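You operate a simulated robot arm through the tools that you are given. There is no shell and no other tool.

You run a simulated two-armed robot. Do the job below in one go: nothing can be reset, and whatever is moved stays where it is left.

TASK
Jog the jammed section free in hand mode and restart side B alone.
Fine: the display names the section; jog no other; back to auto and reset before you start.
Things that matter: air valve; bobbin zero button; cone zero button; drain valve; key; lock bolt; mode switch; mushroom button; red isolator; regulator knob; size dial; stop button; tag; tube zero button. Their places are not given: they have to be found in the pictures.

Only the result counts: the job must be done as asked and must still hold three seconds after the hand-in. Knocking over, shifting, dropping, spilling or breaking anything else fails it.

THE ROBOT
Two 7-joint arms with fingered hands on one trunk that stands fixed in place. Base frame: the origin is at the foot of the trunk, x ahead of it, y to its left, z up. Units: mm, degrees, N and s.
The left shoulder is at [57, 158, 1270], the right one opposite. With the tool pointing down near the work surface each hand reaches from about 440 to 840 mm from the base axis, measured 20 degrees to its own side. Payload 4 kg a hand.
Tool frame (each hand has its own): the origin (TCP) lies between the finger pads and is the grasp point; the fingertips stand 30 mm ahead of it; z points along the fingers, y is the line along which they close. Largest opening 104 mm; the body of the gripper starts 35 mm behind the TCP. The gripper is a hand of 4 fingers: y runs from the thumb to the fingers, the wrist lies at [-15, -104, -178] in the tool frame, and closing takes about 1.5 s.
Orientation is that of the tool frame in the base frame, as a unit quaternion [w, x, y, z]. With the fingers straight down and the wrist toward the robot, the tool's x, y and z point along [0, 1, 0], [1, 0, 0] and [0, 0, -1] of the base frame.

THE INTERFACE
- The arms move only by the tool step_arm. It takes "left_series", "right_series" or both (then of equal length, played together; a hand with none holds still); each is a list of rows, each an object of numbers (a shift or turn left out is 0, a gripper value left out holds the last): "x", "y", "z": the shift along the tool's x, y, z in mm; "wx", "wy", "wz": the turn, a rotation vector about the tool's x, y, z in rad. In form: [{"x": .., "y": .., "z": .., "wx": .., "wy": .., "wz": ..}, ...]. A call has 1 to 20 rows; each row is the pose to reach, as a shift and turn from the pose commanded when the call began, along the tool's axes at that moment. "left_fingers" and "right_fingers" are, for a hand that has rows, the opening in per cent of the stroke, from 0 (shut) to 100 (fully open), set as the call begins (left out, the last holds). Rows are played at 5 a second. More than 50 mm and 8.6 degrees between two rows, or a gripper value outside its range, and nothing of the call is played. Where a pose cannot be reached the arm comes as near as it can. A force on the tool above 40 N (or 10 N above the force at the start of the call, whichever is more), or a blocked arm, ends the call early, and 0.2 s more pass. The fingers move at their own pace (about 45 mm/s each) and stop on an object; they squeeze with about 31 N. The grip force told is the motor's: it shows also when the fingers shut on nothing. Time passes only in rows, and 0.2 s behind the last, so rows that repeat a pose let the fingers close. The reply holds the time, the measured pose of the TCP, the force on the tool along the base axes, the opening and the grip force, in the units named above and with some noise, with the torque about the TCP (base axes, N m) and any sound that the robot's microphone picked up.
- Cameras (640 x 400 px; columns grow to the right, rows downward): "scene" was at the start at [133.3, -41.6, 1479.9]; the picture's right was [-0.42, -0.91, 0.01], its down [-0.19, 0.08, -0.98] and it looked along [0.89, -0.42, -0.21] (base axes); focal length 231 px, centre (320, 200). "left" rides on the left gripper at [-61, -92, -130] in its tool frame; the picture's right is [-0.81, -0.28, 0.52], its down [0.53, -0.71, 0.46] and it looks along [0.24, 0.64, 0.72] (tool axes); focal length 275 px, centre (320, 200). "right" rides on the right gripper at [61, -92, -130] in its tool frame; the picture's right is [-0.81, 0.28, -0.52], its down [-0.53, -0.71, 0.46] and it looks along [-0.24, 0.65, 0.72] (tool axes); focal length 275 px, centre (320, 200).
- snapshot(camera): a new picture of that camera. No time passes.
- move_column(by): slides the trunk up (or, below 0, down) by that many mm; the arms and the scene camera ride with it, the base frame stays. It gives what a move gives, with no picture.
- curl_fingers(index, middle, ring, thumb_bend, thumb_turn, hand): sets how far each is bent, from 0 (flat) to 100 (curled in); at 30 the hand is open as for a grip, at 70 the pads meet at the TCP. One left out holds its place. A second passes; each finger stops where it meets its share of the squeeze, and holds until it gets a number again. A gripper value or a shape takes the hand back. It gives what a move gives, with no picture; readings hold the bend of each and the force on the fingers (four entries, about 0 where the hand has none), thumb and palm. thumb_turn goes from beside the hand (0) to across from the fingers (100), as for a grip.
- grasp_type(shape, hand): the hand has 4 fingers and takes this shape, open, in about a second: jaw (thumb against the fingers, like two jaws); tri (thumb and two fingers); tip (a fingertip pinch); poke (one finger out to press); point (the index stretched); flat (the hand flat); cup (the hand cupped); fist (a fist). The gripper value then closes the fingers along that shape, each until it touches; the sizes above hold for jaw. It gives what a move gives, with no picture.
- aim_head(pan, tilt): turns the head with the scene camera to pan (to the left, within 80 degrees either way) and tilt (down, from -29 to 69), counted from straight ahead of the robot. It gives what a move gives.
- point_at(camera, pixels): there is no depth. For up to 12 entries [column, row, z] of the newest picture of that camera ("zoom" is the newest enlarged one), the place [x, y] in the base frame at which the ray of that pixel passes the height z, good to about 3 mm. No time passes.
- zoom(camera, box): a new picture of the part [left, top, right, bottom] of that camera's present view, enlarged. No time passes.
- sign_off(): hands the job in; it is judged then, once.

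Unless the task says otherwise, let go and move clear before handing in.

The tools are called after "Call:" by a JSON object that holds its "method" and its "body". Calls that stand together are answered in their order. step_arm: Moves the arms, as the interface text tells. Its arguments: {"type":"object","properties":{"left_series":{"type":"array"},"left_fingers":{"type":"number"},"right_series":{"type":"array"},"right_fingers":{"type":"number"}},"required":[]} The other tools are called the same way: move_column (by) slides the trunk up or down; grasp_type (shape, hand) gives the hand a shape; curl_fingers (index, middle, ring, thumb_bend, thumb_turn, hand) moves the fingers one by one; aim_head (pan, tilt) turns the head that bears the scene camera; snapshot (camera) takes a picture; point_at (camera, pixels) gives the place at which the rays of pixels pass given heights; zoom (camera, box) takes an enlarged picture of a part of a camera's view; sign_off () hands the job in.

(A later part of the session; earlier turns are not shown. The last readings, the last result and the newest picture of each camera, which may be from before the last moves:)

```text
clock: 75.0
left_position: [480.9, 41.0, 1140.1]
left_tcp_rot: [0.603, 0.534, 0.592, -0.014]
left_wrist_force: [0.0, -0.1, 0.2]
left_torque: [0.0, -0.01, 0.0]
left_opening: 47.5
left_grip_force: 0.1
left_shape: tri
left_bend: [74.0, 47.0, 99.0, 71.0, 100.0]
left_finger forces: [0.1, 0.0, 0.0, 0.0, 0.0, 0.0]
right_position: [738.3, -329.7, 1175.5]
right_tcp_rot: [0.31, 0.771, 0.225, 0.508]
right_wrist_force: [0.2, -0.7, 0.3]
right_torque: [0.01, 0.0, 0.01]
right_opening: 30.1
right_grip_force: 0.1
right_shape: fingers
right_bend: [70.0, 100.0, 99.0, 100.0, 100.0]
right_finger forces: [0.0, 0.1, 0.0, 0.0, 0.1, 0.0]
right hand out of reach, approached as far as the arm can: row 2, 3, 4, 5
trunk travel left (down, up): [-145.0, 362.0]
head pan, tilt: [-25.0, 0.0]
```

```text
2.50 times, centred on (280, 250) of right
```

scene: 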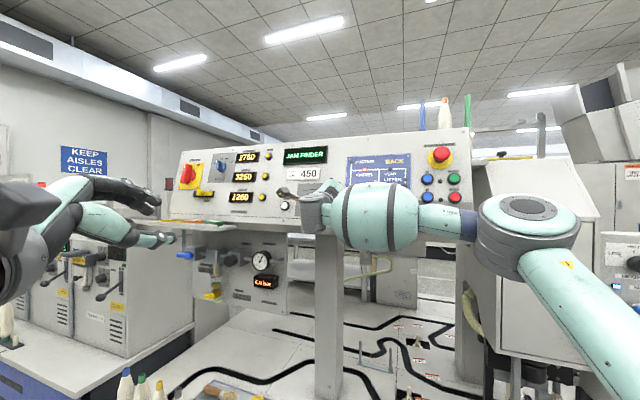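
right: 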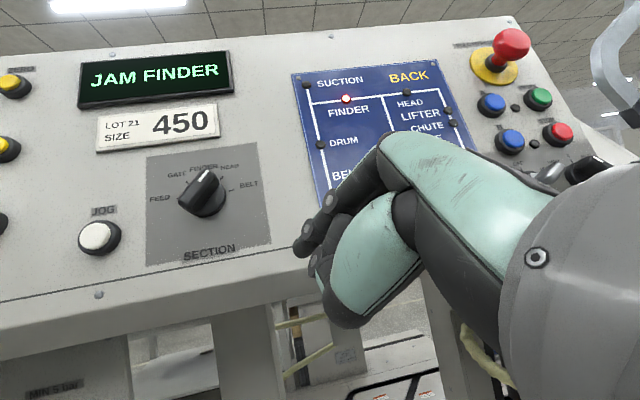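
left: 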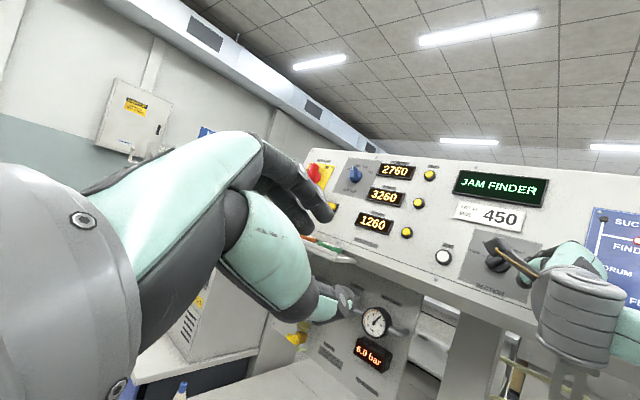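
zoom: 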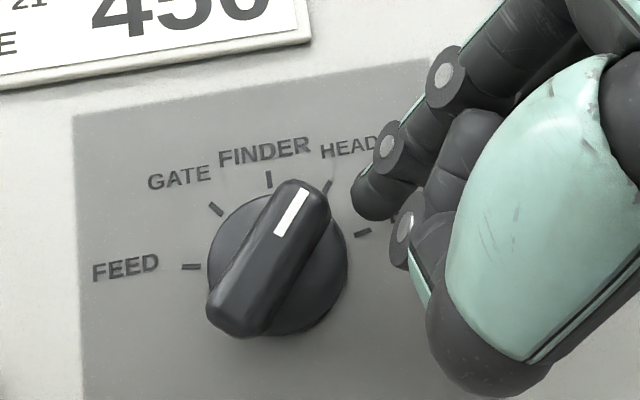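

The arm is angle-limited again and cannot shift left here. Stretching the arm further by lowering the trunk another 100 mm should free the wrist, so I'll back off, raise, lower the trunk and retry.

Call:
{"method": "step_arm", "body": {"right_series": [{"z": -30}, {"z": -50, "x": 15, "y": 15}, {"z": -50, "x": 32, "y": 32}, {"z": -50, "x": 48, "y": 48}]}}

Call:
{"method": "move_column", "body": {"by": -100}}

Call:
{"method": "snapshot", "body": {"camera": "right"}}

```text
clock: 76.0
left_position: [480.3, 39.8, 1141.4]
left_tcp_rot: [0.603, 0.534, 0.593, -0.014]
left_wrist_force: [0.4, 0.0, -0.6]
left_torque: [0.0, -0.03, 0.0]
left_opening: 47.2
left_grip_force: 0.0
left_shape: tri
left_bend: [74.0, 47.0, 99.0, 71.0, 100.0]
left_finger forces: [0.0, 0.0, 0.0, 0.0, 0.0, 0.0]
right_position: [708.1, -320.8, 1245.5]
right_tcp_rot: [0.31, 0.771, 0.225, 0.508]
right_wrist_force: [0.0, -0.5, 0.3]
right_torque: [0.0, 0.01, -0.03]
right_opening: 29.9
right_grip_force: 0.1
right_shape: fingers
right_bend: [70.0, 100.0, 99.0, 100.0, 100.0]
right_finger forces: [0.1, 0.0, 0.0, 0.0, 0.1, 0.0]
right hand out of reach, approached as far as the arm can: row 4
trunk travel left (down, up): [-145.0, 362.0]
head pan, tilt: [-25.0, 0.0]
```

```text
clock: 77.3
left_position: [481.4, 40.1, 1039.2]
left_tcp_rot: [0.604, 0.533, 0.592, -0.014]
left_wrist_force: [0.5, 0.2, 0.2]
left_torque: [0.02, 0.0, -0.01]
left_opening: 46.9
left_grip_force: 0.1
left_shape: tri
left_bend: [74.0, 47.0, 99.0, 71.0, 100.0]
left_finger forces: [0.1, 0.0, 0.1, 0.0, 0.0, 0.0]
right_position: [707.1, -320.3, 1144.4]
right_tcp_rot: [0.308, 0.771, 0.226, 0.51]
right_wrist_force: [0.2, -0.4, 0.0]
right_torque: [0.02, 0.0, 0.01]
right_opening: 29.8
right_grip_force: 0.0
right_shape: fingers
right_bend: [70.0, 100.0, 99.0, 100.0, 100.0]
right_finger forces: [0.0, 0.0, 0.1, 0.0, 0.0, 0.1]
trunk travel left (down, up): [-45.0, 462.0]
head pan, tilt: [-25.0, 0.0]
```

```text
taken
```

right: 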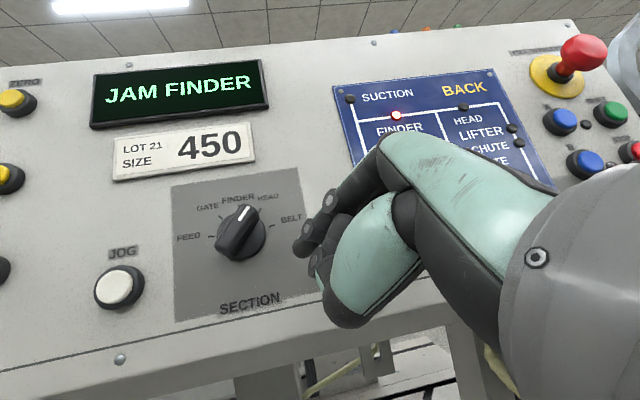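

With the trunk lower, I'll test whether the hand can now shift left in front of the knob, staying about 35 mm off the panel.

Call:
{"method": "step_arm", "body": {"right_series": [{"x": 12, "y": 1, "z": 1.5}, {"x": 24, "y": 2, "z": 3}, {"x": 35.5, "y": 3.3, "z": 4.8}]}}

Call:
{"method": "snapshot", "body": {"camera": "right"}}

Call:
{"method": "snapshot", "body": {"camera": "scene"}}

```text
clock: 78.1
left_position: [479.1, 40.5, 1039.7]
left_tcp_rot: [0.603, 0.534, 0.592, -0.014]
left_wrist_force: [-1.2, 0.7, 0.2]
left_torque: [0.02, 0.01, 0.0]
left_opening: 46.8
left_grip_force: 0.0
left_shape: tri
left_bend: [74.0, 47.0, 99.0, 71.0, 100.0]
left_finger forces: [0.0, 0.0, 0.0, 0.1, 0.0, 0.0]
right_position: [706.5, -319.6, 1146.8]
right_tcp_rot: [0.309, 0.77, 0.228, 0.51]
right_wrist_force: [0.6, -0.3, 0.2]
right_torque: [-0.01, -0.01, 0.02]
right_opening: 29.6
right_grip_force: 0.0
right_shape: fingers
right_bend: [70.0, 100.0, 99.0, 100.0, 100.0]
right_finger forces: [0.0, 0.0, 0.0, 0.0, 0.1, 0.0]
right hand out of reach, approached as far as the arm can: row 1, 2, 3
trunk travel left (down, up): [-45.0, 462.0]
head pan, tilt: [-25.0, 0.0]
```

```text
taken
```

right: 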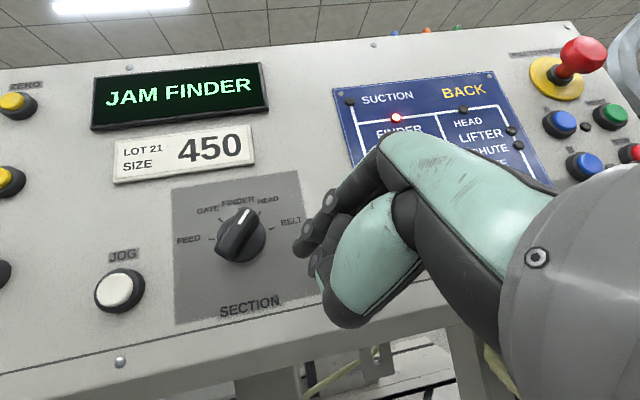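

```text
taken
```

scene: 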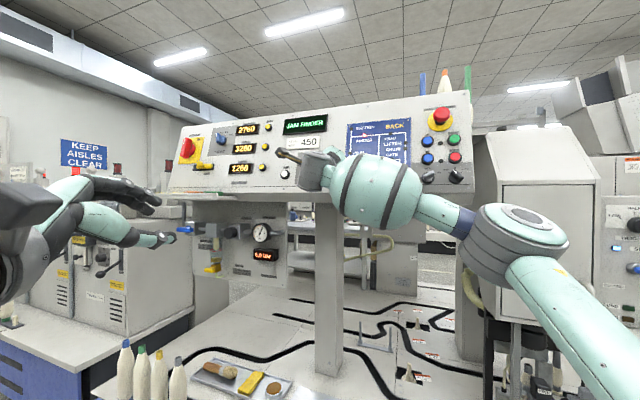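

Still limited at (706,-320). The wrist offset sits left of the tool at this roll, so I'll roll back toward palm-down, now that the low trunk favours it, to bring the wrist right and see if reach opens.

Call:
{"method": "step_arm", "body": {"right_series": [{"wz": -0.13}, {"wz": -0.26}, {"wz": -0.39}, {"wz": -0.52}, {"wz": -0.65}]}}

Call:
{"method": "step_arm", "body": {"right_series": [{"x": 15}, {"x": 30}, {"x": 45}]}}

Call:
{"method": "snapshot", "body": {"camera": "right"}}

Call:
{"method": "snapshot", "body": {"camera": "scene"}}

```text
clock: 79.3
left_position: [479.0, 39.9, 1040.2]
left_tcp_rot: [0.604, 0.534, 0.592, -0.014]
left_wrist_force: [-0.7, -0.1, -0.8]
left_torque: [0.03, 0.0, -0.02]
left_opening: 47.5
left_grip_force: 0.0
left_shape: tri
left_bend: [74.0, 47.0, 99.0, 71.0, 100.0]
left_finger forces: [0.0, 0.0, 0.0, 0.0, 0.1, 0.0]
right_position: [705.6, -320.6, 1145.9]
right_tcp_rot: [0.456, 0.657, 0.462, 0.384]
right_wrist_force: [-0.4, 0.7, 0.0]
right_torque: [-0.03, 0.02, 0.0]
right_opening: 29.8
right_grip_force: 0.0
right_shape: fingers
right_bend: [70.0, 100.0, 99.0, 100.0, 100.0]
right_finger forces: [0.1, 0.0, 0.0, 0.0, 0.1, 0.0]
trunk travel left (down, up): [-45.0, 462.0]
head pan, tilt: [-25.0, 0.0]
```

```text
clock: 80.1
left_position: [479.5, 41.4, 1037.9]
left_tcp_rot: [0.603, 0.534, 0.592, -0.015]
left_wrist_force: [-0.4, 0.1, 0.0]
left_torque: [0.0, 0.0, 0.0]
left_opening: 47.1
left_grip_force: 0.0
left_shape: tri
left_bend: [74.0, 47.0, 99.0, 71.0, 100.0]
left_finger forces: [0.0, 0.0, 0.1, 0.1, 0.1, 0.0]
right_position: [718.1, -278.8, 1148.9]
right_tcp_rot: [0.456, 0.658, 0.461, 0.384]
right_wrist_force: [0.2, -0.4, -0.1]
right_torque: [0.01, 0.01, -0.01]
right_opening: 29.9
right_grip_force: 0.1
right_shape: fingers
right_bend: [70.0, 100.0, 99.0, 100.0, 100.0]
right_finger forces: [0.0, 0.0, 0.1, 0.0, 0.0, 0.1]
trunk travel left (down, up): [-45.0, 462.0]
head pan, tilt: [-25.0, 0.0]
```

```text
taken
```

right: 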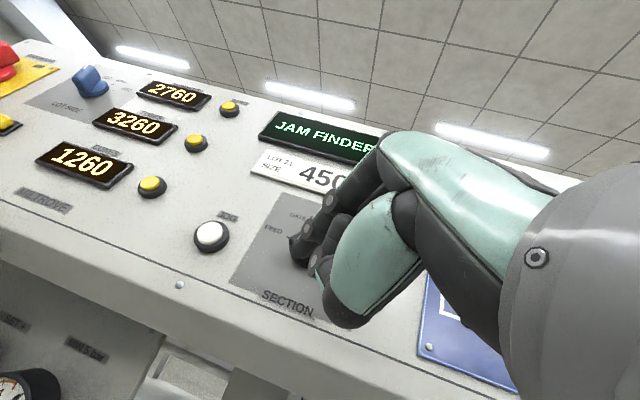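

```text
taken
```

scene: 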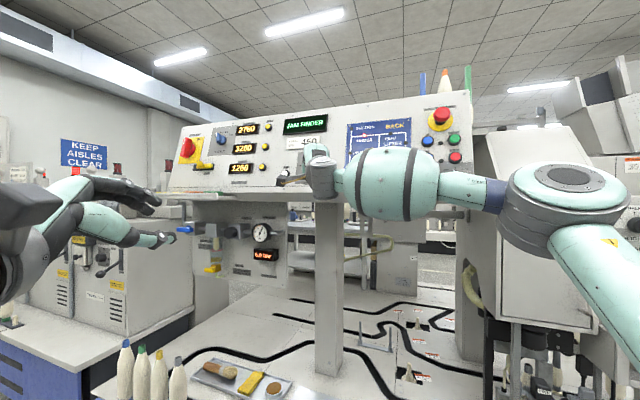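

That opened it: the hand reached (718,-279) freely. I'll now go around to the right of the bar at standoff, then advance to the push start point.

Call:
{"method": "step_arm", "body": {"right_series": [{"x": 0, "y": 8, "z": -15}, {"x": -22, "y": 20, "z": -15}, {"x": -44, "y": 29, "z": -15}, {"x": -44, "y": 29, "z": 0}, {"x": -44, "y": 29, "z": 12}, {"x": -44, "y": 29, "z": 12}]}}

Call:
{"method": "snapshot", "body": {"camera": "right"}}

Call:
{"method": "zoom", "body": {"camera": "right", "box": [200, 170, 360, 330]}}

Call:
{"method": "zoom", "body": {"camera": "scene", "box": [270, 130, 350, 190]}}

```text
clock: 81.5
left_position: [481.4, 40.3, 1039.6]
left_tcp_rot: [0.603, 0.534, 0.592, -0.014]
left_wrist_force: [-0.3, -0.3, -0.1]
left_torque: [-0.02, -0.03, 0.04]
left_opening: 47.1
left_grip_force: 0.2
left_shape: tri
left_bend: [74.0, 47.0, 99.0, 71.0, 100.0]
left_finger forces: [0.0, 0.1, 0.0, 0.0, 0.1, 0.0]
right_position: [724.2, -327.1, 1169.8]
right_tcp_rot: [0.455, 0.658, 0.461, 0.384]
right_wrist_force: [-0.7, -0.1, 0.2]
right_torque: [0.0, 0.03, 0.03]
right_opening: 29.7
right_grip_force: 0.0
right_shape: fingers
right_bend: [70.0, 100.0, 99.0, 100.0, 100.0]
right_finger forces: [0.1, 0.0, 0.0, 0.0, 0.1, 0.0]
trunk travel left (down, up): [-45.0, 462.0]
head pan, tilt: [-25.0, 0.0]
```

```text
taken
```

right: 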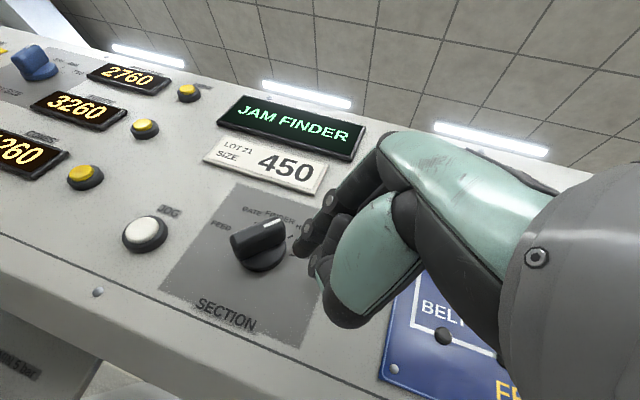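

```text
2.50 times, centred on (280, 250) of right
```

zoom: 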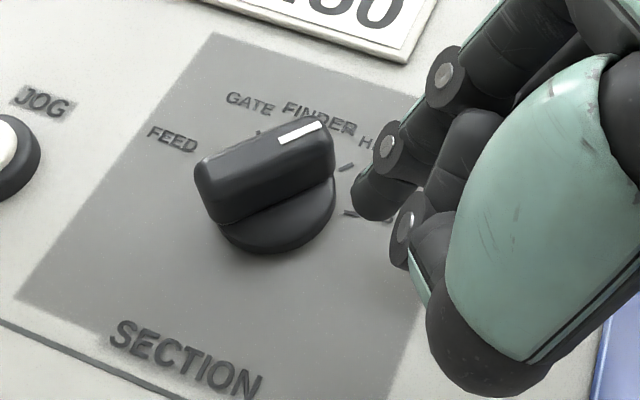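

```text
6.67 times, centred on (310, 160) of scene
```

zoom: 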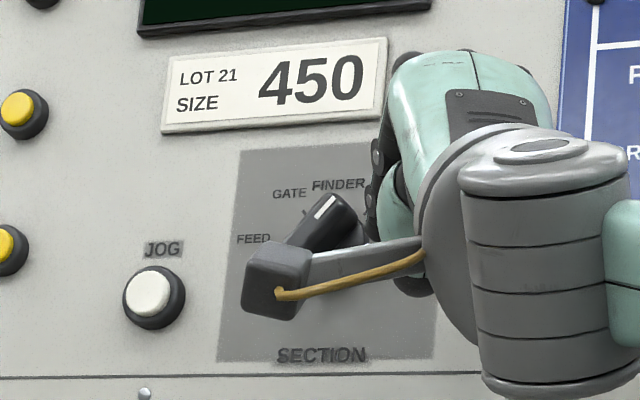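

The fingertip (370,200 in the zoom) is right of the bar. I'll advance 13 mm to the push start point.

Call:
{"method": "step_arm", "body": {"right_series": [{"x": -1, "y": -0.5, "z": 7}, {"x": -1, "y": -0.5, "z": 13}, {"x": -1, "y": -0.5, "z": 13}]}}

Call:
{"method": "zoom", "body": {"camera": "right", "box": [200, 170, 360, 330]}}

```text
clock: 82.3
left_position: [480.4, 38.8, 1040.8]
left_tcp_rot: [0.604, 0.534, 0.592, -0.013]
left_wrist_force: [-0.8, -0.1, 0.3]
left_torque: [0.01, 0.01, 0.0]
left_opening: 47.1
left_grip_force: 0.0
left_shape: tri
left_bend: [74.0, 47.0, 99.0, 71.0, 100.0]
left_finger forces: [0.0, 0.0, 0.0, 0.0, 0.1, 0.1]
right_position: [737.3, -332.9, 1165.4]
right_tcp_rot: [0.456, 0.659, 0.46, 0.383]
right_wrist_force: [-0.6, 0.0, -0.5]
right_torque: [0.01, -0.04, 0.0]
right_opening: 29.9
right_grip_force: 0.1
right_shape: fingers
right_bend: [70.0, 100.0, 99.0, 100.0, 100.0]
right_finger forces: [0.1, 0.0, 0.1, 0.0, 0.1, 0.0]
trunk travel left (down, up): [-45.0, 462.0]
head pan, tilt: [-25.0, 0.0]
```

```text
2.50 times, centred on (280, 250) of right
```

zoom: 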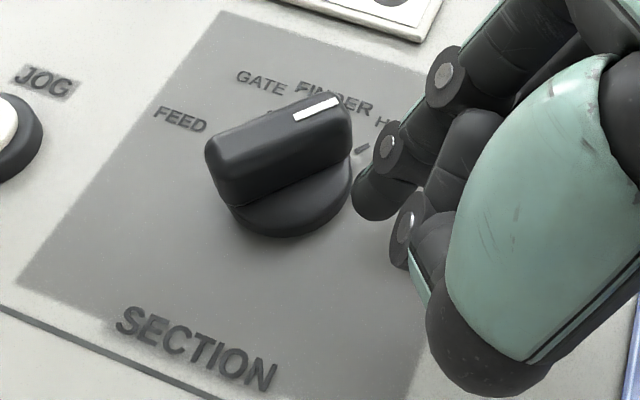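

In position at the right edge of the disc. Pushing along the arc in small steps.

Call:
{"method": "step_arm", "body": {"right_series": [{"x": 3.4, "y": 3.5, "z": 1.7}, {"x": 3.9, "y": 7.4, "z": 1.8}, {"x": 4.3, "y": 11.3, "z": 1.9}, {"x": 6.4, "y": 14.5, "z": 3}, {"x": 8.5, "y": 17.6, "z": 4}]}}

Call:
{"method": "zoom", "body": {"camera": "right", "box": [200, 170, 360, 330]}}

Call:
{"method": "zoom", "body": {"camera": "scene", "box": [270, 130, 350, 190]}}

```text
clock: 83.5
left_position: [479.8, 40.2, 1039.4]
left_tcp_rot: [0.604, 0.535, 0.591, -0.015]
left_wrist_force: [-0.4, 1.0, 0.0]
left_torque: [0.01, 0.0, 0.0]
left_opening: 47.1
left_grip_force: 0.1
left_shape: tri
left_bend: [74.0, 47.0, 99.0, 71.0, 100.0]
left_finger forces: [0.0, 0.1, 0.1, 0.0, 0.0, 0.0]
right_position: [746.0, -328.0, 1180.5]
right_tcp_rot: [0.456, 0.658, 0.461, 0.383]
right_wrist_force: [-0.2, 0.5, -0.3]
right_torque: [-0.03, 0.05, 0.01]
right_opening: 29.2
right_grip_force: 0.4
right_shape: fingers
right_bend: [70.0, 100.0, 99.0, 100.0, 100.0]
right_finger forces: [0.4, 0.0, 0.0, 0.0, 0.0, 0.1]
trunk travel left (down, up): [-45.0, 462.0]
head pan, tilt: [-25.0, 0.0]
```

```text
2.50 times, centred on (280, 250) of right
```

zoom: 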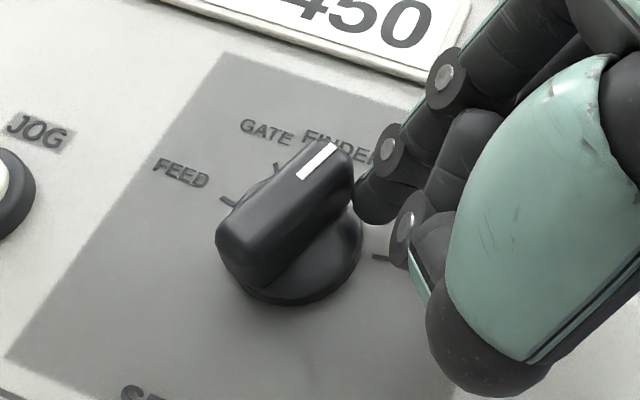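

```text
6.67 times, centred on (310, 160) of scene
```

zoom: 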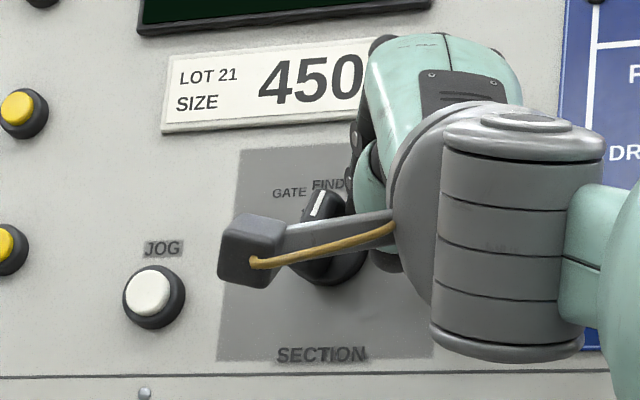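

The pointer moved roughly 60% of the way with hardly any force. I'll continue a few millimetres left and watch.

Call:
{"method": "step_arm", "body": {"right_series": [{"x": 1.8, "y": 0.6, "z": 0.9}, {"x": 3.5, "y": 1, "z": 1.8}, {"x": 5.3, "y": 1, "z": 2.8}]}}

Call:
{"method": "zoom", "body": {"camera": "right", "box": [200, 170, 360, 330]}}

Call:
{"method": "zoom", "body": {"camera": "scene", "box": [290, 140, 340, 180]}}

```text
clock: 84.3
left_position: [479.6, 39.2, 1040.1]
left_tcp_rot: [0.604, 0.534, 0.592, -0.014]
left_wrist_force: [-0.1, 0.4, -0.6]
left_torque: [0.03, 0.01, 0.01]
left_opening: 47.3
left_grip_force: 0.1
left_shape: tri
left_bend: [74.0, 47.0, 99.0, 71.0, 100.0]
left_finger forces: [0.1, 0.1, 0.0, 0.0, 0.0, 0.1]
right_position: [751.1, -323.7, 1182.7]
right_tcp_rot: [0.456, 0.658, 0.46, 0.384]
right_wrist_force: [-1.0, -2.4, 0.8]
right_torque: [-0.02, -0.01, -0.08]
right_opening: 29.8
right_grip_force: 1.2
right_shape: fingers
right_bend: [70.0, 100.0, 99.0, 100.0, 100.0]
right_finger forces: [2.8, 0.0, 0.0, 0.0, 0.0, 0.1]
trunk travel left (down, up): [-45.0, 462.0]
head pan, tilt: [-25.0, 0.0]
```

```text
2.50 times, centred on (280, 250) of right
```

zoom: 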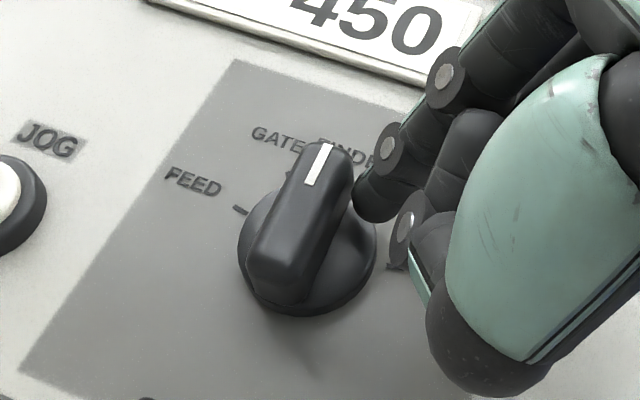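

```text
10.00 times, centred on (315, 160) of scene
```

zoom: 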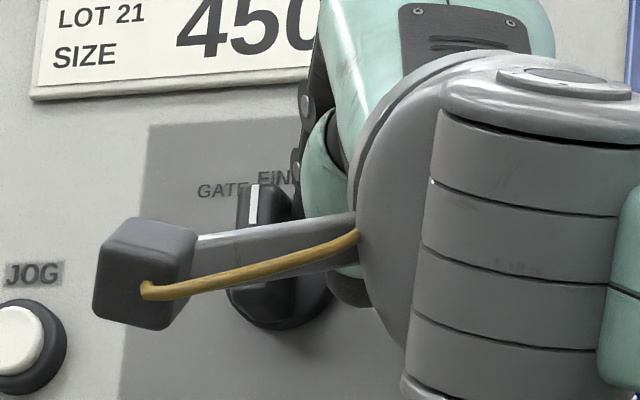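

In the scene zoom the stripe (253,205) is parallel to the plate's edge, so the pointer appears to be at FINDER. I'll back the finger off and check.

Call:
{"method": "step_arm", "body": {"right_series": [{"x": -5, "z": -3}, {"x": -8, "z": -20}, {"x": -15, "z": -45}, {"x": -35, "z": -60}, {"x": -60, "z": -60}]}}

Call:
{"method": "snapshot", "body": {"camera": "right"}}

Call:
{"method": "zoom", "body": {"camera": "right", "box": [130, 170, 330, 330]}}

Call:
{"method": "zoom", "body": {"camera": "scene", "box": [270, 130, 350, 190]}}

```text
clock: 85.5
left_position: [479.6, 40.6, 1040.5]
left_tcp_rot: [0.603, 0.534, 0.592, -0.014]
left_wrist_force: [0.8, 0.2, 1.4]
left_torque: [0.01, -0.01, 0.01]
left_opening: 47.5
left_grip_force: 0.0
left_shape: tri
left_bend: [74.0, 47.0, 99.0, 71.0, 100.0]
left_finger forces: [0.1, 0.0, 0.0, 0.0, 0.0, 0.0]
right_position: [679.4, -365.3, 1196.1]
right_tcp_rot: [0.456, 0.658, 0.46, 0.384]
right_wrist_force: [0.0, -0.5, -0.1]
right_torque: [-0.03, 0.02, -0.02]
right_opening: 29.7
right_grip_force: 0.0
right_shape: fingers
right_bend: [70.0, 100.0, 99.0, 100.0, 100.0]
right_finger forces: [0.0, 0.0, 0.0, 0.0, 0.0, 0.0]
trunk travel left (down, up): [-45.0, 462.0]
head pan, tilt: [-25.0, 0.0]
```

```text
taken
```

right: 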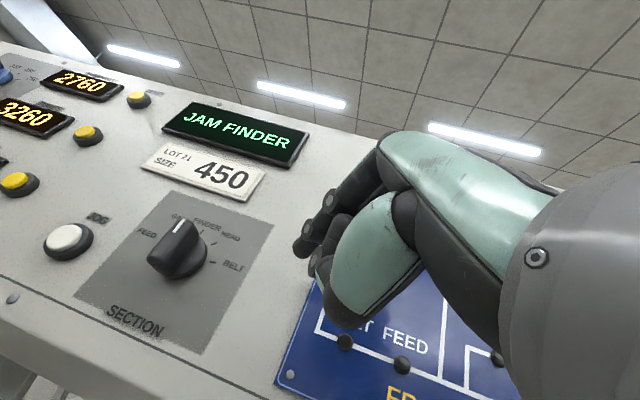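

```text
2.50 times, centred on (230, 250) of right
```

zoom: 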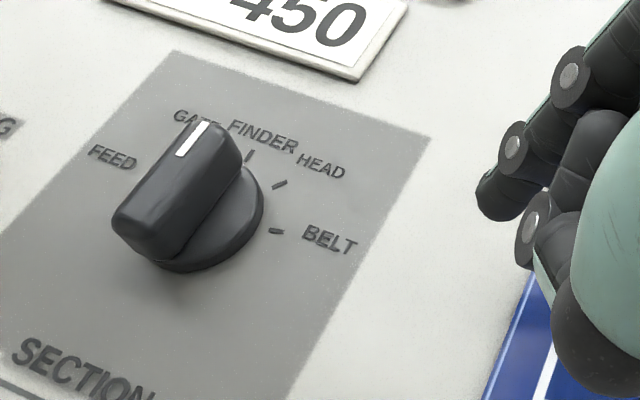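

```text
6.67 times, centred on (310, 160) of scene
```

zoom: 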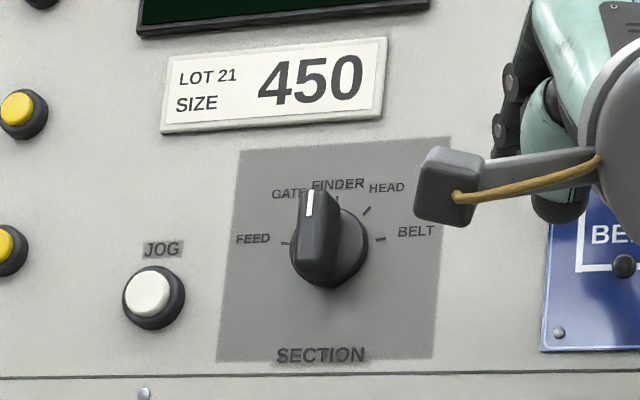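

The bar is upright at FINDER. Now JOG at about (843,-250,1139): I'll carry the fingertip across at a safe standoff in front of it.

Call:
{"method": "step_arm", "body": {"right_series": [{"x": 31, "y": -3, "z": 0}, {"x": 62, "y": -8, "z": 5}, {"x": 93, "y": -16, "z": 12}, {"x": 124, "y": -25, "z": 25}, {"x": 155, "y": -33, "z": 40}, {"x": 155, "y": -33, "z": 40}]}}

Call:
{"method": "step_arm", "body": {"right_series": [{"wx": -0.008, "wy": -0.083, "wz": 0.025}, {"wx": -0.015, "wy": -0.166, "wz": 0.051}, {"wx": -0.015, "wy": -0.166, "wz": 0.051}]}}

Call:
{"method": "snapshot", "body": {"camera": "right"}}

Call:
{"method": "zoom", "body": {"camera": "right", "box": [160, 150, 360, 350]}}

Call:
{"method": "snapshot", "body": {"camera": "scene"}}

```text
clock: 86.9
left_position: [480.2, 40.7, 1040.3]
left_tcp_rot: [0.604, 0.535, 0.591, -0.015]
left_wrist_force: [1.4, 0.4, 0.5]
left_torque: [0.03, 0.04, 0.0]
left_opening: 47.4
left_grip_force: 0.1
left_shape: tri
left_bend: [74.0, 47.0, 99.0, 71.0, 100.0]
left_finger forces: [0.1, 0.0, 0.0, 0.1, 0.0, 0.1]
right_position: [718.2, -256.8, 1165.8]
right_tcp_rot: [0.454, 0.658, 0.462, 0.384]
right_wrist_force: [-0.3, -0.1, -0.4]
right_torque: [0.01, -0.07, -0.01]
right_opening: 29.7
right_grip_force: 0.1
right_shape: fingers
right_bend: [70.0, 100.0, 99.0, 100.0, 100.0]
right_finger forces: [0.1, 0.1, 0.0, 0.0, 0.0, 0.0]
right hand out of reach, approached as far as the arm can: row 4, 5, 6
trunk travel left (down, up): [-45.0, 462.0]
head pan, tilt: [-25.0, 0.0]
```

```text
clock: 87.7
left_position: [480.1, 38.7, 1039.6]
left_tcp_rot: [0.603, 0.534, 0.593, -0.014]
left_wrist_force: [0.1, -0.9, 0.7]
left_torque: [-0.02, -0.01, 0.0]
left_opening: 47.3
left_grip_force: 0.0
left_shape: tri
left_bend: [74.0, 47.0, 99.0, 71.0, 100.0]
left_finger forces: [0.0, 0.0, 0.1, 0.0, 0.0, 0.1]
right_position: [693.4, -275.7, 1160.4]
right_tcp_rot: [0.486, 0.696, 0.402, 0.342]
right_wrist_force: [-0.3, -1.1, 1.1]
right_torque: [0.0, 0.01, -0.03]
right_opening: 29.8
right_grip_force: 0.1
right_shape: fingers
right_bend: [70.0, 100.0, 99.0, 100.0, 100.0]
right_finger forces: [0.1, 0.1, 0.1, 0.0, 0.0, 0.0]
right hand out of reach, approached as far as the arm can: row 1, 2, 3
trunk travel left (down, up): [-45.0, 462.0]
head pan, tilt: [-25.0, 0.0]
```

```text
taken
```

right: 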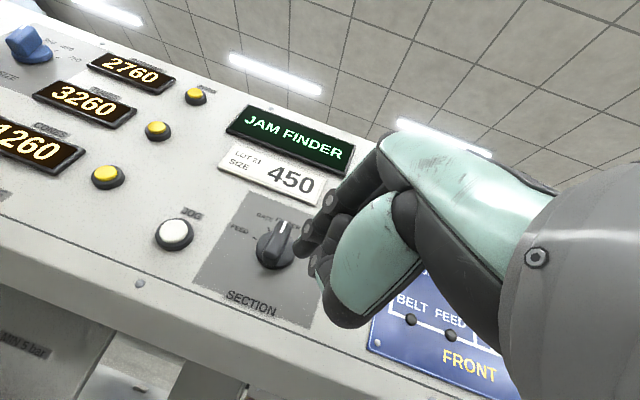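

```text
2.00 times, centred on (260, 250) of right
```

zoom: 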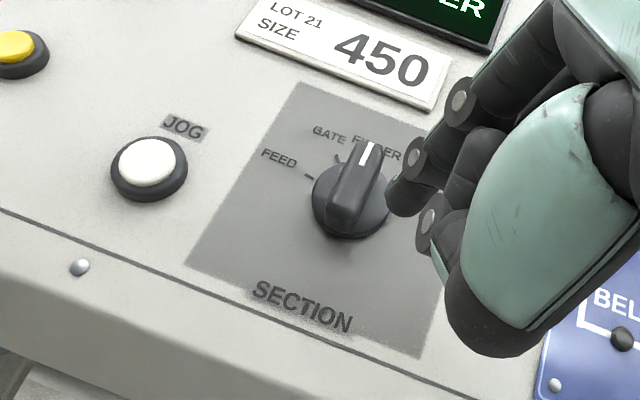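

```text
taken
```

scene: 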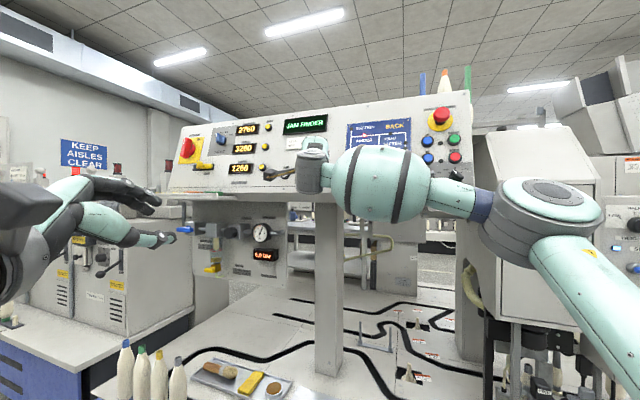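

The reach limit depends on roll and yaw: more roll toward palm-down helped before. I'll roll another 30° the same way, restore the yaw, and test moving left again.

Call:
{"method": "step_arm", "body": {"right_series": [{"wz": -0.13}, {"wz": -0.26}, {"wz": -0.39}, {"wz": -0.52}]}}

Call:
{"method": "step_arm", "body": {"right_series": [{"x": 15, "z": 5}, {"x": 30, "z": 10}, {"x": 45, "z": 15}, {"x": 60, "z": 20}]}}

Call:
{"method": "snapshot", "body": {"camera": "right"}}

Call:
{"method": "snapshot", "body": {"camera": "scene"}}

```text
clock: 88.7
left_position: [480.7, 39.6, 1039.3]
left_tcp_rot: [0.603, 0.534, 0.592, -0.014]
left_wrist_force: [0.2, -0.4, 0.2]
left_torque: [0.04, -0.02, 0.01]
left_opening: 47.1
left_grip_force: 0.2
left_shape: tri
left_bend: [74.0, 47.0, 99.0, 71.0, 100.0]
left_finger forces: [0.0, 0.0, 0.0, 0.0, 0.0, 0.0]
right_position: [693.4, -276.5, 1157.9]
right_tcp_rot: [0.56, 0.569, 0.567, 0.205]
right_wrist_force: [-0.5, 0.3, 0.0]
right_torque: [0.02, 0.01, 0.0]
right_opening: 29.9
right_grip_force: 0.0
right_shape: fingers
right_bend: [70.0, 100.0, 99.0, 100.0, 100.0]
right_finger forces: [0.1, 0.1, 0.0, 0.0, 0.0, 0.1]
trunk travel left (down, up): [-45.0, 462.0]
head pan, tilt: [-25.0, 0.0]
```

```text
clock: 89.7
left_position: [481.5, 39.2, 1039.5]
left_tcp_rot: [0.603, 0.534, 0.593, -0.015]
left_wrist_force: [-0.4, -0.2, 0.1]
left_torque: [0.0, 0.02, -0.02]
left_opening: 47.0
left_grip_force: 0.0
left_shape: tri
left_bend: [74.0, 47.0, 99.0, 71.0, 100.0]
left_finger forces: [0.0, 0.0, 0.0, 0.0, 0.0, 0.0]
right_position: [727.1, -231.0, 1129.7]
right_tcp_rot: [0.56, 0.57, 0.566, 0.205]
right_wrist_force: [0.2, 0.0, 0.2]
right_torque: [-0.03, 0.02, -0.02]
right_opening: 29.8
right_grip_force: 0.1
right_shape: fingers
right_bend: [70.0, 100.0, 99.0, 100.0, 100.0]
right_finger forces: [0.1, 0.0, 0.1, 0.1, 0.0, 0.0]
trunk travel left (down, up): [-45.0, 462.0]
head pan, tilt: [-25.0, 0.0]
```

```text
taken
```

right: 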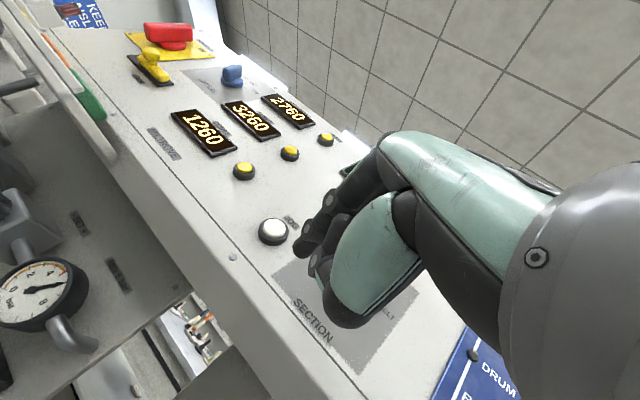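

```text
taken
```

scene: 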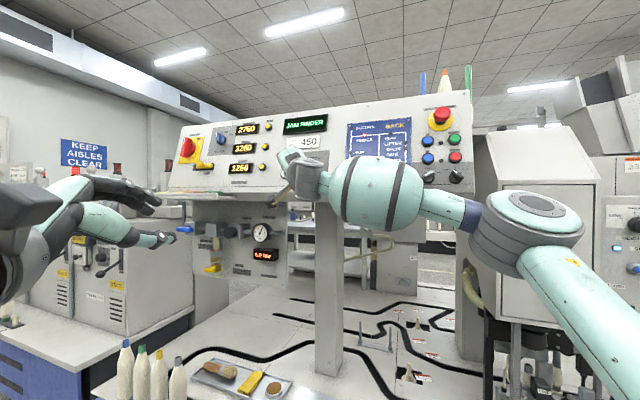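

Excellent. The hand now reaches left freely and is only 18° off the normal, with JOG at (272,231). I'll move the fingertip to about 40 mm in front of JOG.

Call:
{"method": "step_arm", "body": {"right_series": [{"x": 5, "y": 20, "z": 5}, {"x": 10, "y": 40, "z": 15}, {"x": 14, "y": 55, "z": 28}, {"x": 14, "y": 55, "z": 41}, {"x": 14, "y": 55, "z": 41}]}}

Call:
{"method": "snapshot", "body": {"camera": "right"}}

Call:
{"method": "zoom", "body": {"camera": "right", "box": [200, 170, 360, 330]}}

Call:
{"method": "zoom", "body": {"camera": "scene", "box": [250, 120, 370, 210]}}

```text
clock: 90.9
left_position: [480.0, 39.3, 1039.2]
left_tcp_rot: [0.603, 0.535, 0.592, -0.015]
left_wrist_force: [1.3, 0.2, 0.3]
left_torque: [0.01, 0.01, 0.01]
left_opening: 47.1
left_grip_force: 0.0
left_shape: tri
left_bend: [74.0, 47.0, 99.0, 71.0, 100.0]
left_finger forces: [0.1, 0.0, 0.1, 0.0, 0.0, 0.1]
right_position: [739.8, -247.2, 1147.6]
right_tcp_rot: [0.559, 0.569, 0.567, 0.206]
right_wrist_force: [-0.4, -0.1, -0.2]
right_torque: [-0.01, 0.03, 0.02]
right_opening: 29.8
right_grip_force: 0.0
right_shape: fingers
right_bend: [70.0, 100.0, 99.0, 100.0, 100.0]
right_finger forces: [0.1, 0.0, 0.1, 0.0, 0.0, 0.0]
right hand out of reach, approached as far as the arm can: row 1, 2, 3, 4, 5
trunk travel left (down, up): [-45.0, 462.0]
head pan, tilt: [-25.0, 0.0]
```

```text
taken
```

right: 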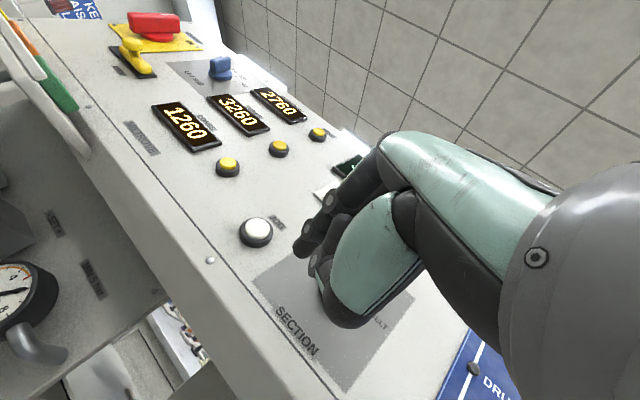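

```text
2.50 times, centred on (280, 250) of right
```

zoom: 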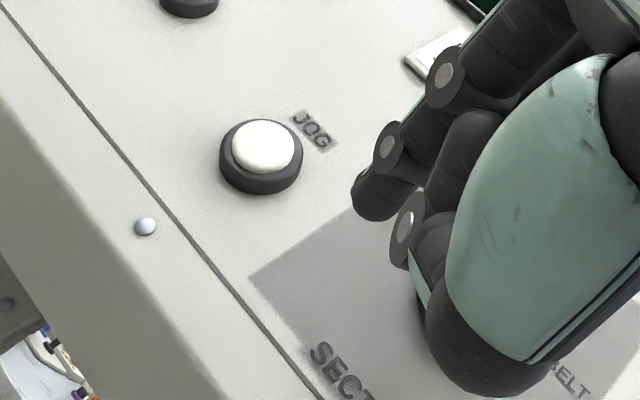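

```text
4.44 times, centred on (310, 165) of scene
```

zoom: 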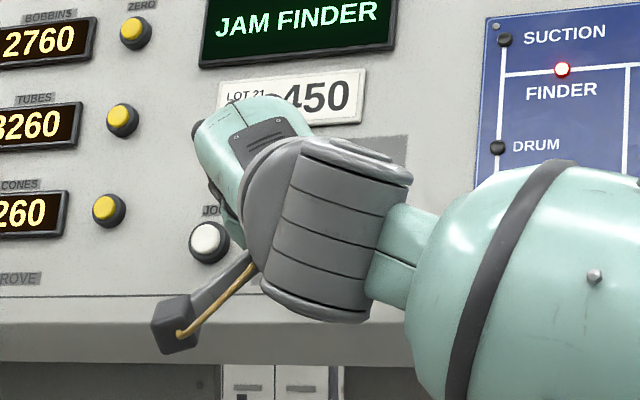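

Limited at (740,-247): with the trunk this low JOG would be beyond arm length anyway. I'll retreat, raise the trunk substantially so the forearm slopes down in line with the hand, and bring the hand back down in this new roll.

Call:
{"method": "step_arm", "body": {"right_series": [{"z": -35}, {"z": -70}, {"z": -100}]}}

Call:
{"method": "move_column", "body": {"by": 380}}

Call:
{"method": "step_arm", "body": {"right_series": [{"x": 16, "y": -35, "z": 12}, {"x": 32, "y": -70, "z": 23}, {"x": 48, "y": -104, "z": 35}, {"x": 64, "y": -139, "z": 47}, {"x": 80, "y": -174, "z": 58}, {"x": 96, "y": -209, "z": 70}, {"x": 112, "y": -244, "z": 81}, {"x": 128, "y": -278, "z": 93}, {"x": 144, "y": -313, "z": 105}]}}

Call:
{"method": "snapshot", "body": {"camera": "right"}}

Call:
{"method": "snapshot", "body": {"camera": "scene"}}

```text
clock: 91.7
left_position: [479.2, 41.1, 1040.4]
left_tcp_rot: [0.604, 0.534, 0.592, -0.014]
left_wrist_force: [0.3, -0.2, 0.4]
left_torque: [-0.03, 0.01, 0.01]
left_opening: 47.1
left_grip_force: 0.1
left_shape: tri
left_bend: [74.0, 47.0, 99.0, 71.0, 100.0]
left_finger forces: [0.0, 0.0, 0.0, 0.0, 0.0, 0.0]
right_position: [651.6, -206.3, 1182.0]
right_tcp_rot: [0.56, 0.569, 0.566, 0.206]
right_wrist_force: [-0.7, 0.3, -0.9]
right_torque: [0.02, 0.01, -0.01]
right_opening: 29.8
right_grip_force: 0.0
right_shape: fingers
right_bend: [70.0, 100.0, 99.0, 100.0, 100.0]
right_finger forces: [0.1, 0.0, 0.0, 0.0, 0.0, 0.1]
trunk travel left (down, up): [-45.0, 462.0]
head pan, tilt: [-25.0, 0.0]
```

```text
clock: 95.3
left_position: [481.1, 39.0, 1419.9]
left_tcp_rot: [0.603, 0.534, 0.592, -0.015]
left_wrist_force: [-0.1, 0.0, -0.6]
left_torque: [0.02, -0.03, -0.01]
left_opening: 47.1
left_grip_force: 0.1
left_shape: tri
left_bend: [74.0, 47.0, 99.0, 71.0, 100.0]
left_finger forces: [0.0, 0.0, 0.0, 0.0, 0.0, 0.0]
right_position: [654.3, -206.2, 1561.6]
right_tcp_rot: [0.56, 0.569, 0.566, 0.206]
right_wrist_force: [0.3, 0.3, 0.3]
right_torque: [-0.03, 0.02, 0.0]
right_opening: 29.8
right_grip_force: 0.2
right_shape: fingers
right_bend: [70.0, 100.0, 99.0, 100.0, 100.0]
right_finger forces: [0.0, 0.0, 0.0, 0.1, 0.0, 0.0]
trunk travel left (down, up): [-425.0, 82.0]
head pan, tilt: [-25.0, 0.0]
```

```text
clock: 97.3
left_position: [481.3, 40.9, 1421.3]
left_tcp_rot: [0.603, 0.534, 0.592, -0.015]
left_wrist_force: [-0.4, 0.1, -0.5]
left_torque: [-0.02, -0.01, 0.0]
left_opening: 47.2
left_grip_force: 0.0
left_shape: tri
left_bend: [74.0, 47.0, 99.0, 71.0, 100.0]
left_finger forces: [0.0, 0.0, 0.1, 0.0, 0.0, 0.1]
right_position: [584.8, -190.9, 1347.0]
right_tcp_rot: [0.542, 0.586, 0.572, 0.188]
right_wrist_force: [-0.1, -0.1, -0.5]
right_torque: [-0.03, 0.01, -0.02]
right_opening: 29.7
right_grip_force: 0.1
right_shape: fingers
right_bend: [70.0, 100.0, 99.0, 100.0, 100.0]
right_finger forces: [0.0, 0.0, 0.0, 0.0, 0.0, 0.0]
right hand out of reach, approached as far as the arm can: row 4, 5, 6, 7, 8, 9
trunk travel left (down, up): [-425.0, 82.0]
head pan, tilt: [-25.0, 0.0]
```

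```text
taken
```

right: 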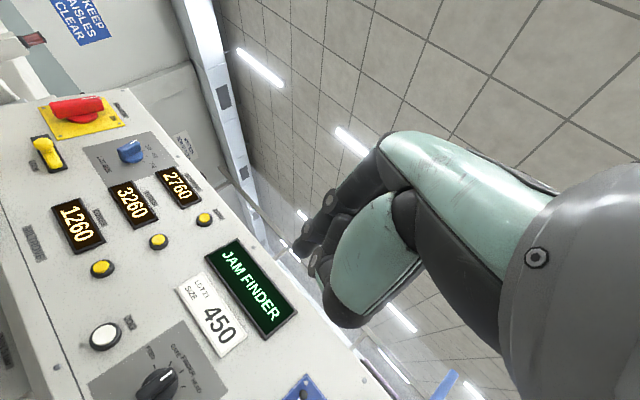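

```text
taken
```

scene: 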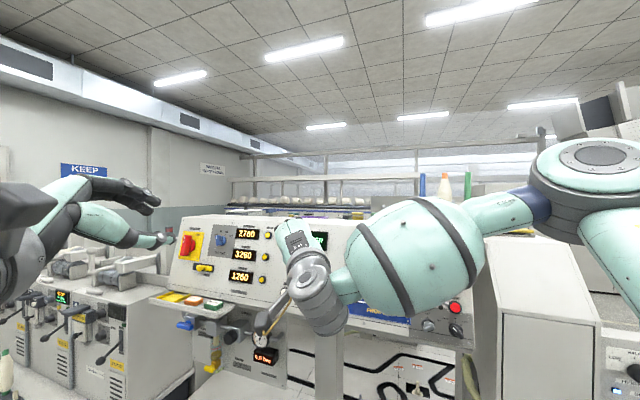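

Too high a trunk hits the opposite pitch limit. I'll settle on an intermediate trunk height, with the shoulder near z 1000, and test the forward reach toward JOG there.

Call:
{"method": "move_column", "body": {"by": -220}}

Call:
{"method": "step_arm", "body": {"right_series": [{"x": 0, "y": 20, "z": 15}, {"x": 0, "y": 30, "z": 40}, {"x": 0, "y": 38, "z": 70}, {"x": 0, "y": 40, "z": 100}]}}

Call:
{"method": "snapshot", "body": {"camera": "right"}}

```text
clock: 99.7
left_position: [480.4, 39.9, 1201.4]
left_tcp_rot: [0.604, 0.534, 0.592, -0.014]
left_wrist_force: [0.0, 1.3, 0.1]
left_torque: [0.04, -0.02, -0.02]
left_opening: 47.0
left_grip_force: 0.0
left_shape: tri
left_bend: [74.0, 47.0, 99.0, 71.0, 100.0]
left_finger forces: [0.1, 0.1, 0.0, 0.0, 0.0, 0.0]
right_position: [585.0, -191.8, 1126.6]
right_tcp_rot: [0.542, 0.586, 0.572, 0.189]
right_wrist_force: [0.5, 0.6, -0.3]
right_torque: [0.0, -0.03, 0.0]
right_opening: 29.7
right_grip_force: 0.1
right_shape: fingers
right_bend: [70.0, 100.0, 99.0, 100.0, 100.0]
right_finger forces: [0.0, 0.1, 0.1, 0.0, 0.0, 0.0]
trunk travel left (down, up): [-205.0, 302.0]
head pan, tilt: [-25.0, 0.0]
```

```text
clock: 100.7
left_position: [481.0, 39.6, 1201.5]
left_tcp_rot: [0.603, 0.535, 0.591, -0.015]
left_wrist_force: [0.1, 0.3, 0.3]
left_torque: [0.0, 0.02, -0.02]
left_opening: 47.1
left_grip_force: 0.1
left_shape: tri
left_bend: [74.0, 47.0, 99.0, 71.0, 100.0]
left_finger forces: [0.0, 0.0, 0.1, 0.0, 0.0, 0.1]
right_position: [625.6, -203.6, 1146.7]
right_tcp_rot: [0.539, 0.589, 0.572, 0.187]
right_wrist_force: [-0.4, -0.7, -0.9]
right_torque: [-0.03, 0.01, 0.01]
right_opening: 29.6
right_grip_force: 0.0
right_shape: fingers
right_bend: [70.0, 100.0, 99.0, 100.0, 100.0]
right_finger forces: [0.0, 0.1, 0.0, 0.1, 0.1, 0.0]
right hand out of reach, approached as far as the arm can: row 2, 3, 4
trunk travel left (down, up): [-205.0, 302.0]
head pan, tilt: [-25.0, 0.0]
```

```text
taken
```

right: 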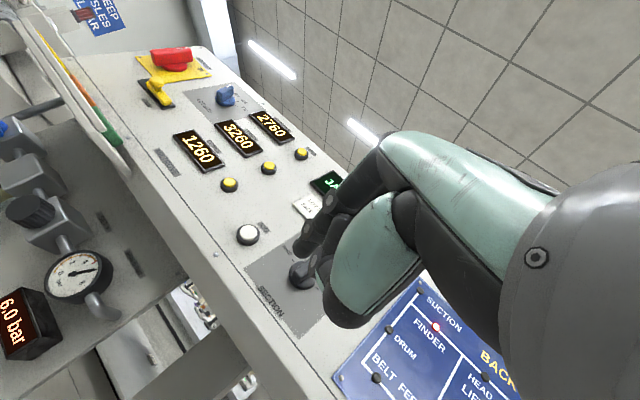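

Reach is worse here. A better idea is the stretched index (point shape) with the hand pitched more downward, which is this arm's natural posture and puts the tip farther ahead. I'll form the point shape and inspect the tip.

Call:
{"method": "grasp_type", "body": {"shape": "point", "hand": "right"}}

Call:
{"method": "zoom", "body": {"camera": "right", "box": [250, 100, 410, 280]}}

Call:
{"method": "snapshot", "body": {"camera": "left"}}

Call:
{"method": "snapshot", "body": {"camera": "scene"}}

```text
clock: 101.6
left_position: [480.7, 40.3, 1200.9]
left_tcp_rot: [0.604, 0.535, 0.591, -0.015]
left_wrist_force: [0.1, -0.1, 0.5]
left_torque: [-0.01, 0.02, 0.0]
left_opening: 47.0
left_grip_force: 0.1
left_shape: tri
left_bend: [74.0, 47.0, 99.0, 71.0, 100.0]
left_finger forces: [0.0, 0.0, 0.1, 0.0, 0.0, 0.0]
right_position: [624.6, -204.3, 1147.3]
right_tcp_rot: [0.54, 0.588, 0.572, 0.187]
right_wrist_force: [0.1, 0.7, -0.4]
right_torque: [0.05, -0.01, 0.01]
right_opening: 0.0
right_grip_force: 0.1
right_shape: point
right_bend: [20.0, 100.0, 100.0, 98.0, 88.0]
right_finger forces: [0.0, 0.0, 0.1, 0.1, 0.1, 0.1]
trunk travel left (down, up): [-205.0, 302.0]
head pan, tilt: [-25.0, 0.0]
```

```text
2.22 times, centred on (330, 190) of right
```

zoom: 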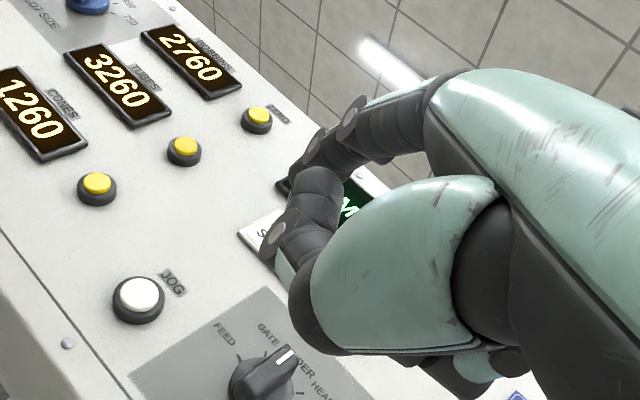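

```text
taken
```

left: 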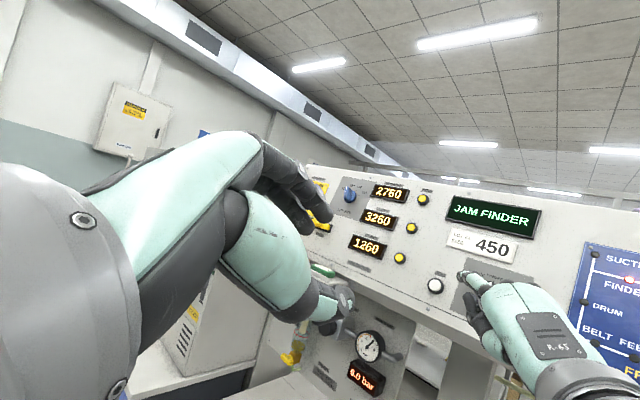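

```text
taken
```

scene: 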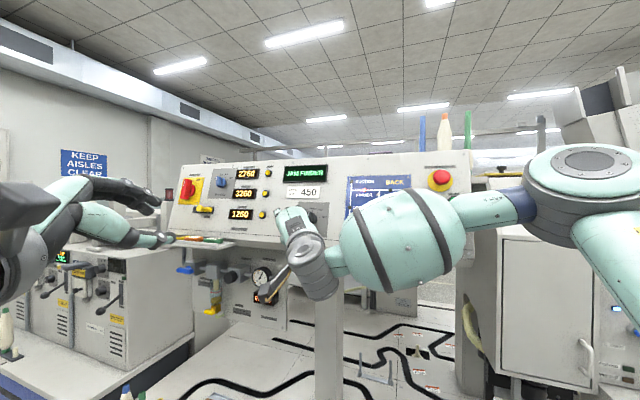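

The left camera now shows the right index stretched at about (462,275). I'll zoom there to triangulate the tip.

Call:
{"method": "zoom", "body": {"camera": "left", "box": [420, 230, 580, 350]}}

Call:
{"method": "zoom", "body": {"camera": "right", "box": [290, 130, 350, 200]}}

```text
3.33 times, centred on (500, 290) of left
```

zoom: 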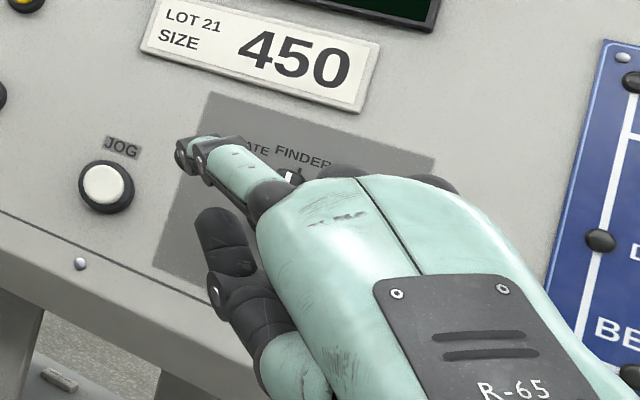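

```text
5.71 times, centred on (320, 165) of right
```

zoom: 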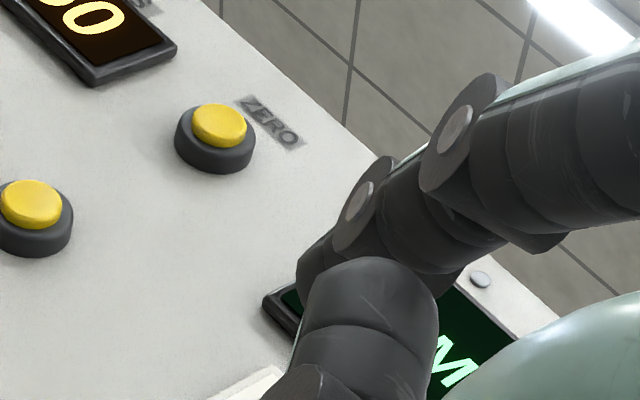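

I'll triangulate the stretched index tip: right camera (317,177), left camera (459,276.5).

Call:
{"method": "point_at", "body": {"camera": "right", "pixels": [[317, 177, 1170], [317, 177, 1190], [317, 177, 1210]]}}

Call:
{"method": "point_at", "body": {"camera": "left", "pixels": [[458.9, 276.5, 1170], [458.9, 276.5, 1190], [458.9, 276.5, 1210], [468, 325, 1150], [468, 325, 1130]]}}

```text
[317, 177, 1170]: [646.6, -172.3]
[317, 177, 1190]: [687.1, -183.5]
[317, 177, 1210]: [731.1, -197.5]
```

```text
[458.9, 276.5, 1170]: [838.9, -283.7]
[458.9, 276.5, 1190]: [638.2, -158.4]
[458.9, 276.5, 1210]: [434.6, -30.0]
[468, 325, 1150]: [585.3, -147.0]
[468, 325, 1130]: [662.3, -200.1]
```

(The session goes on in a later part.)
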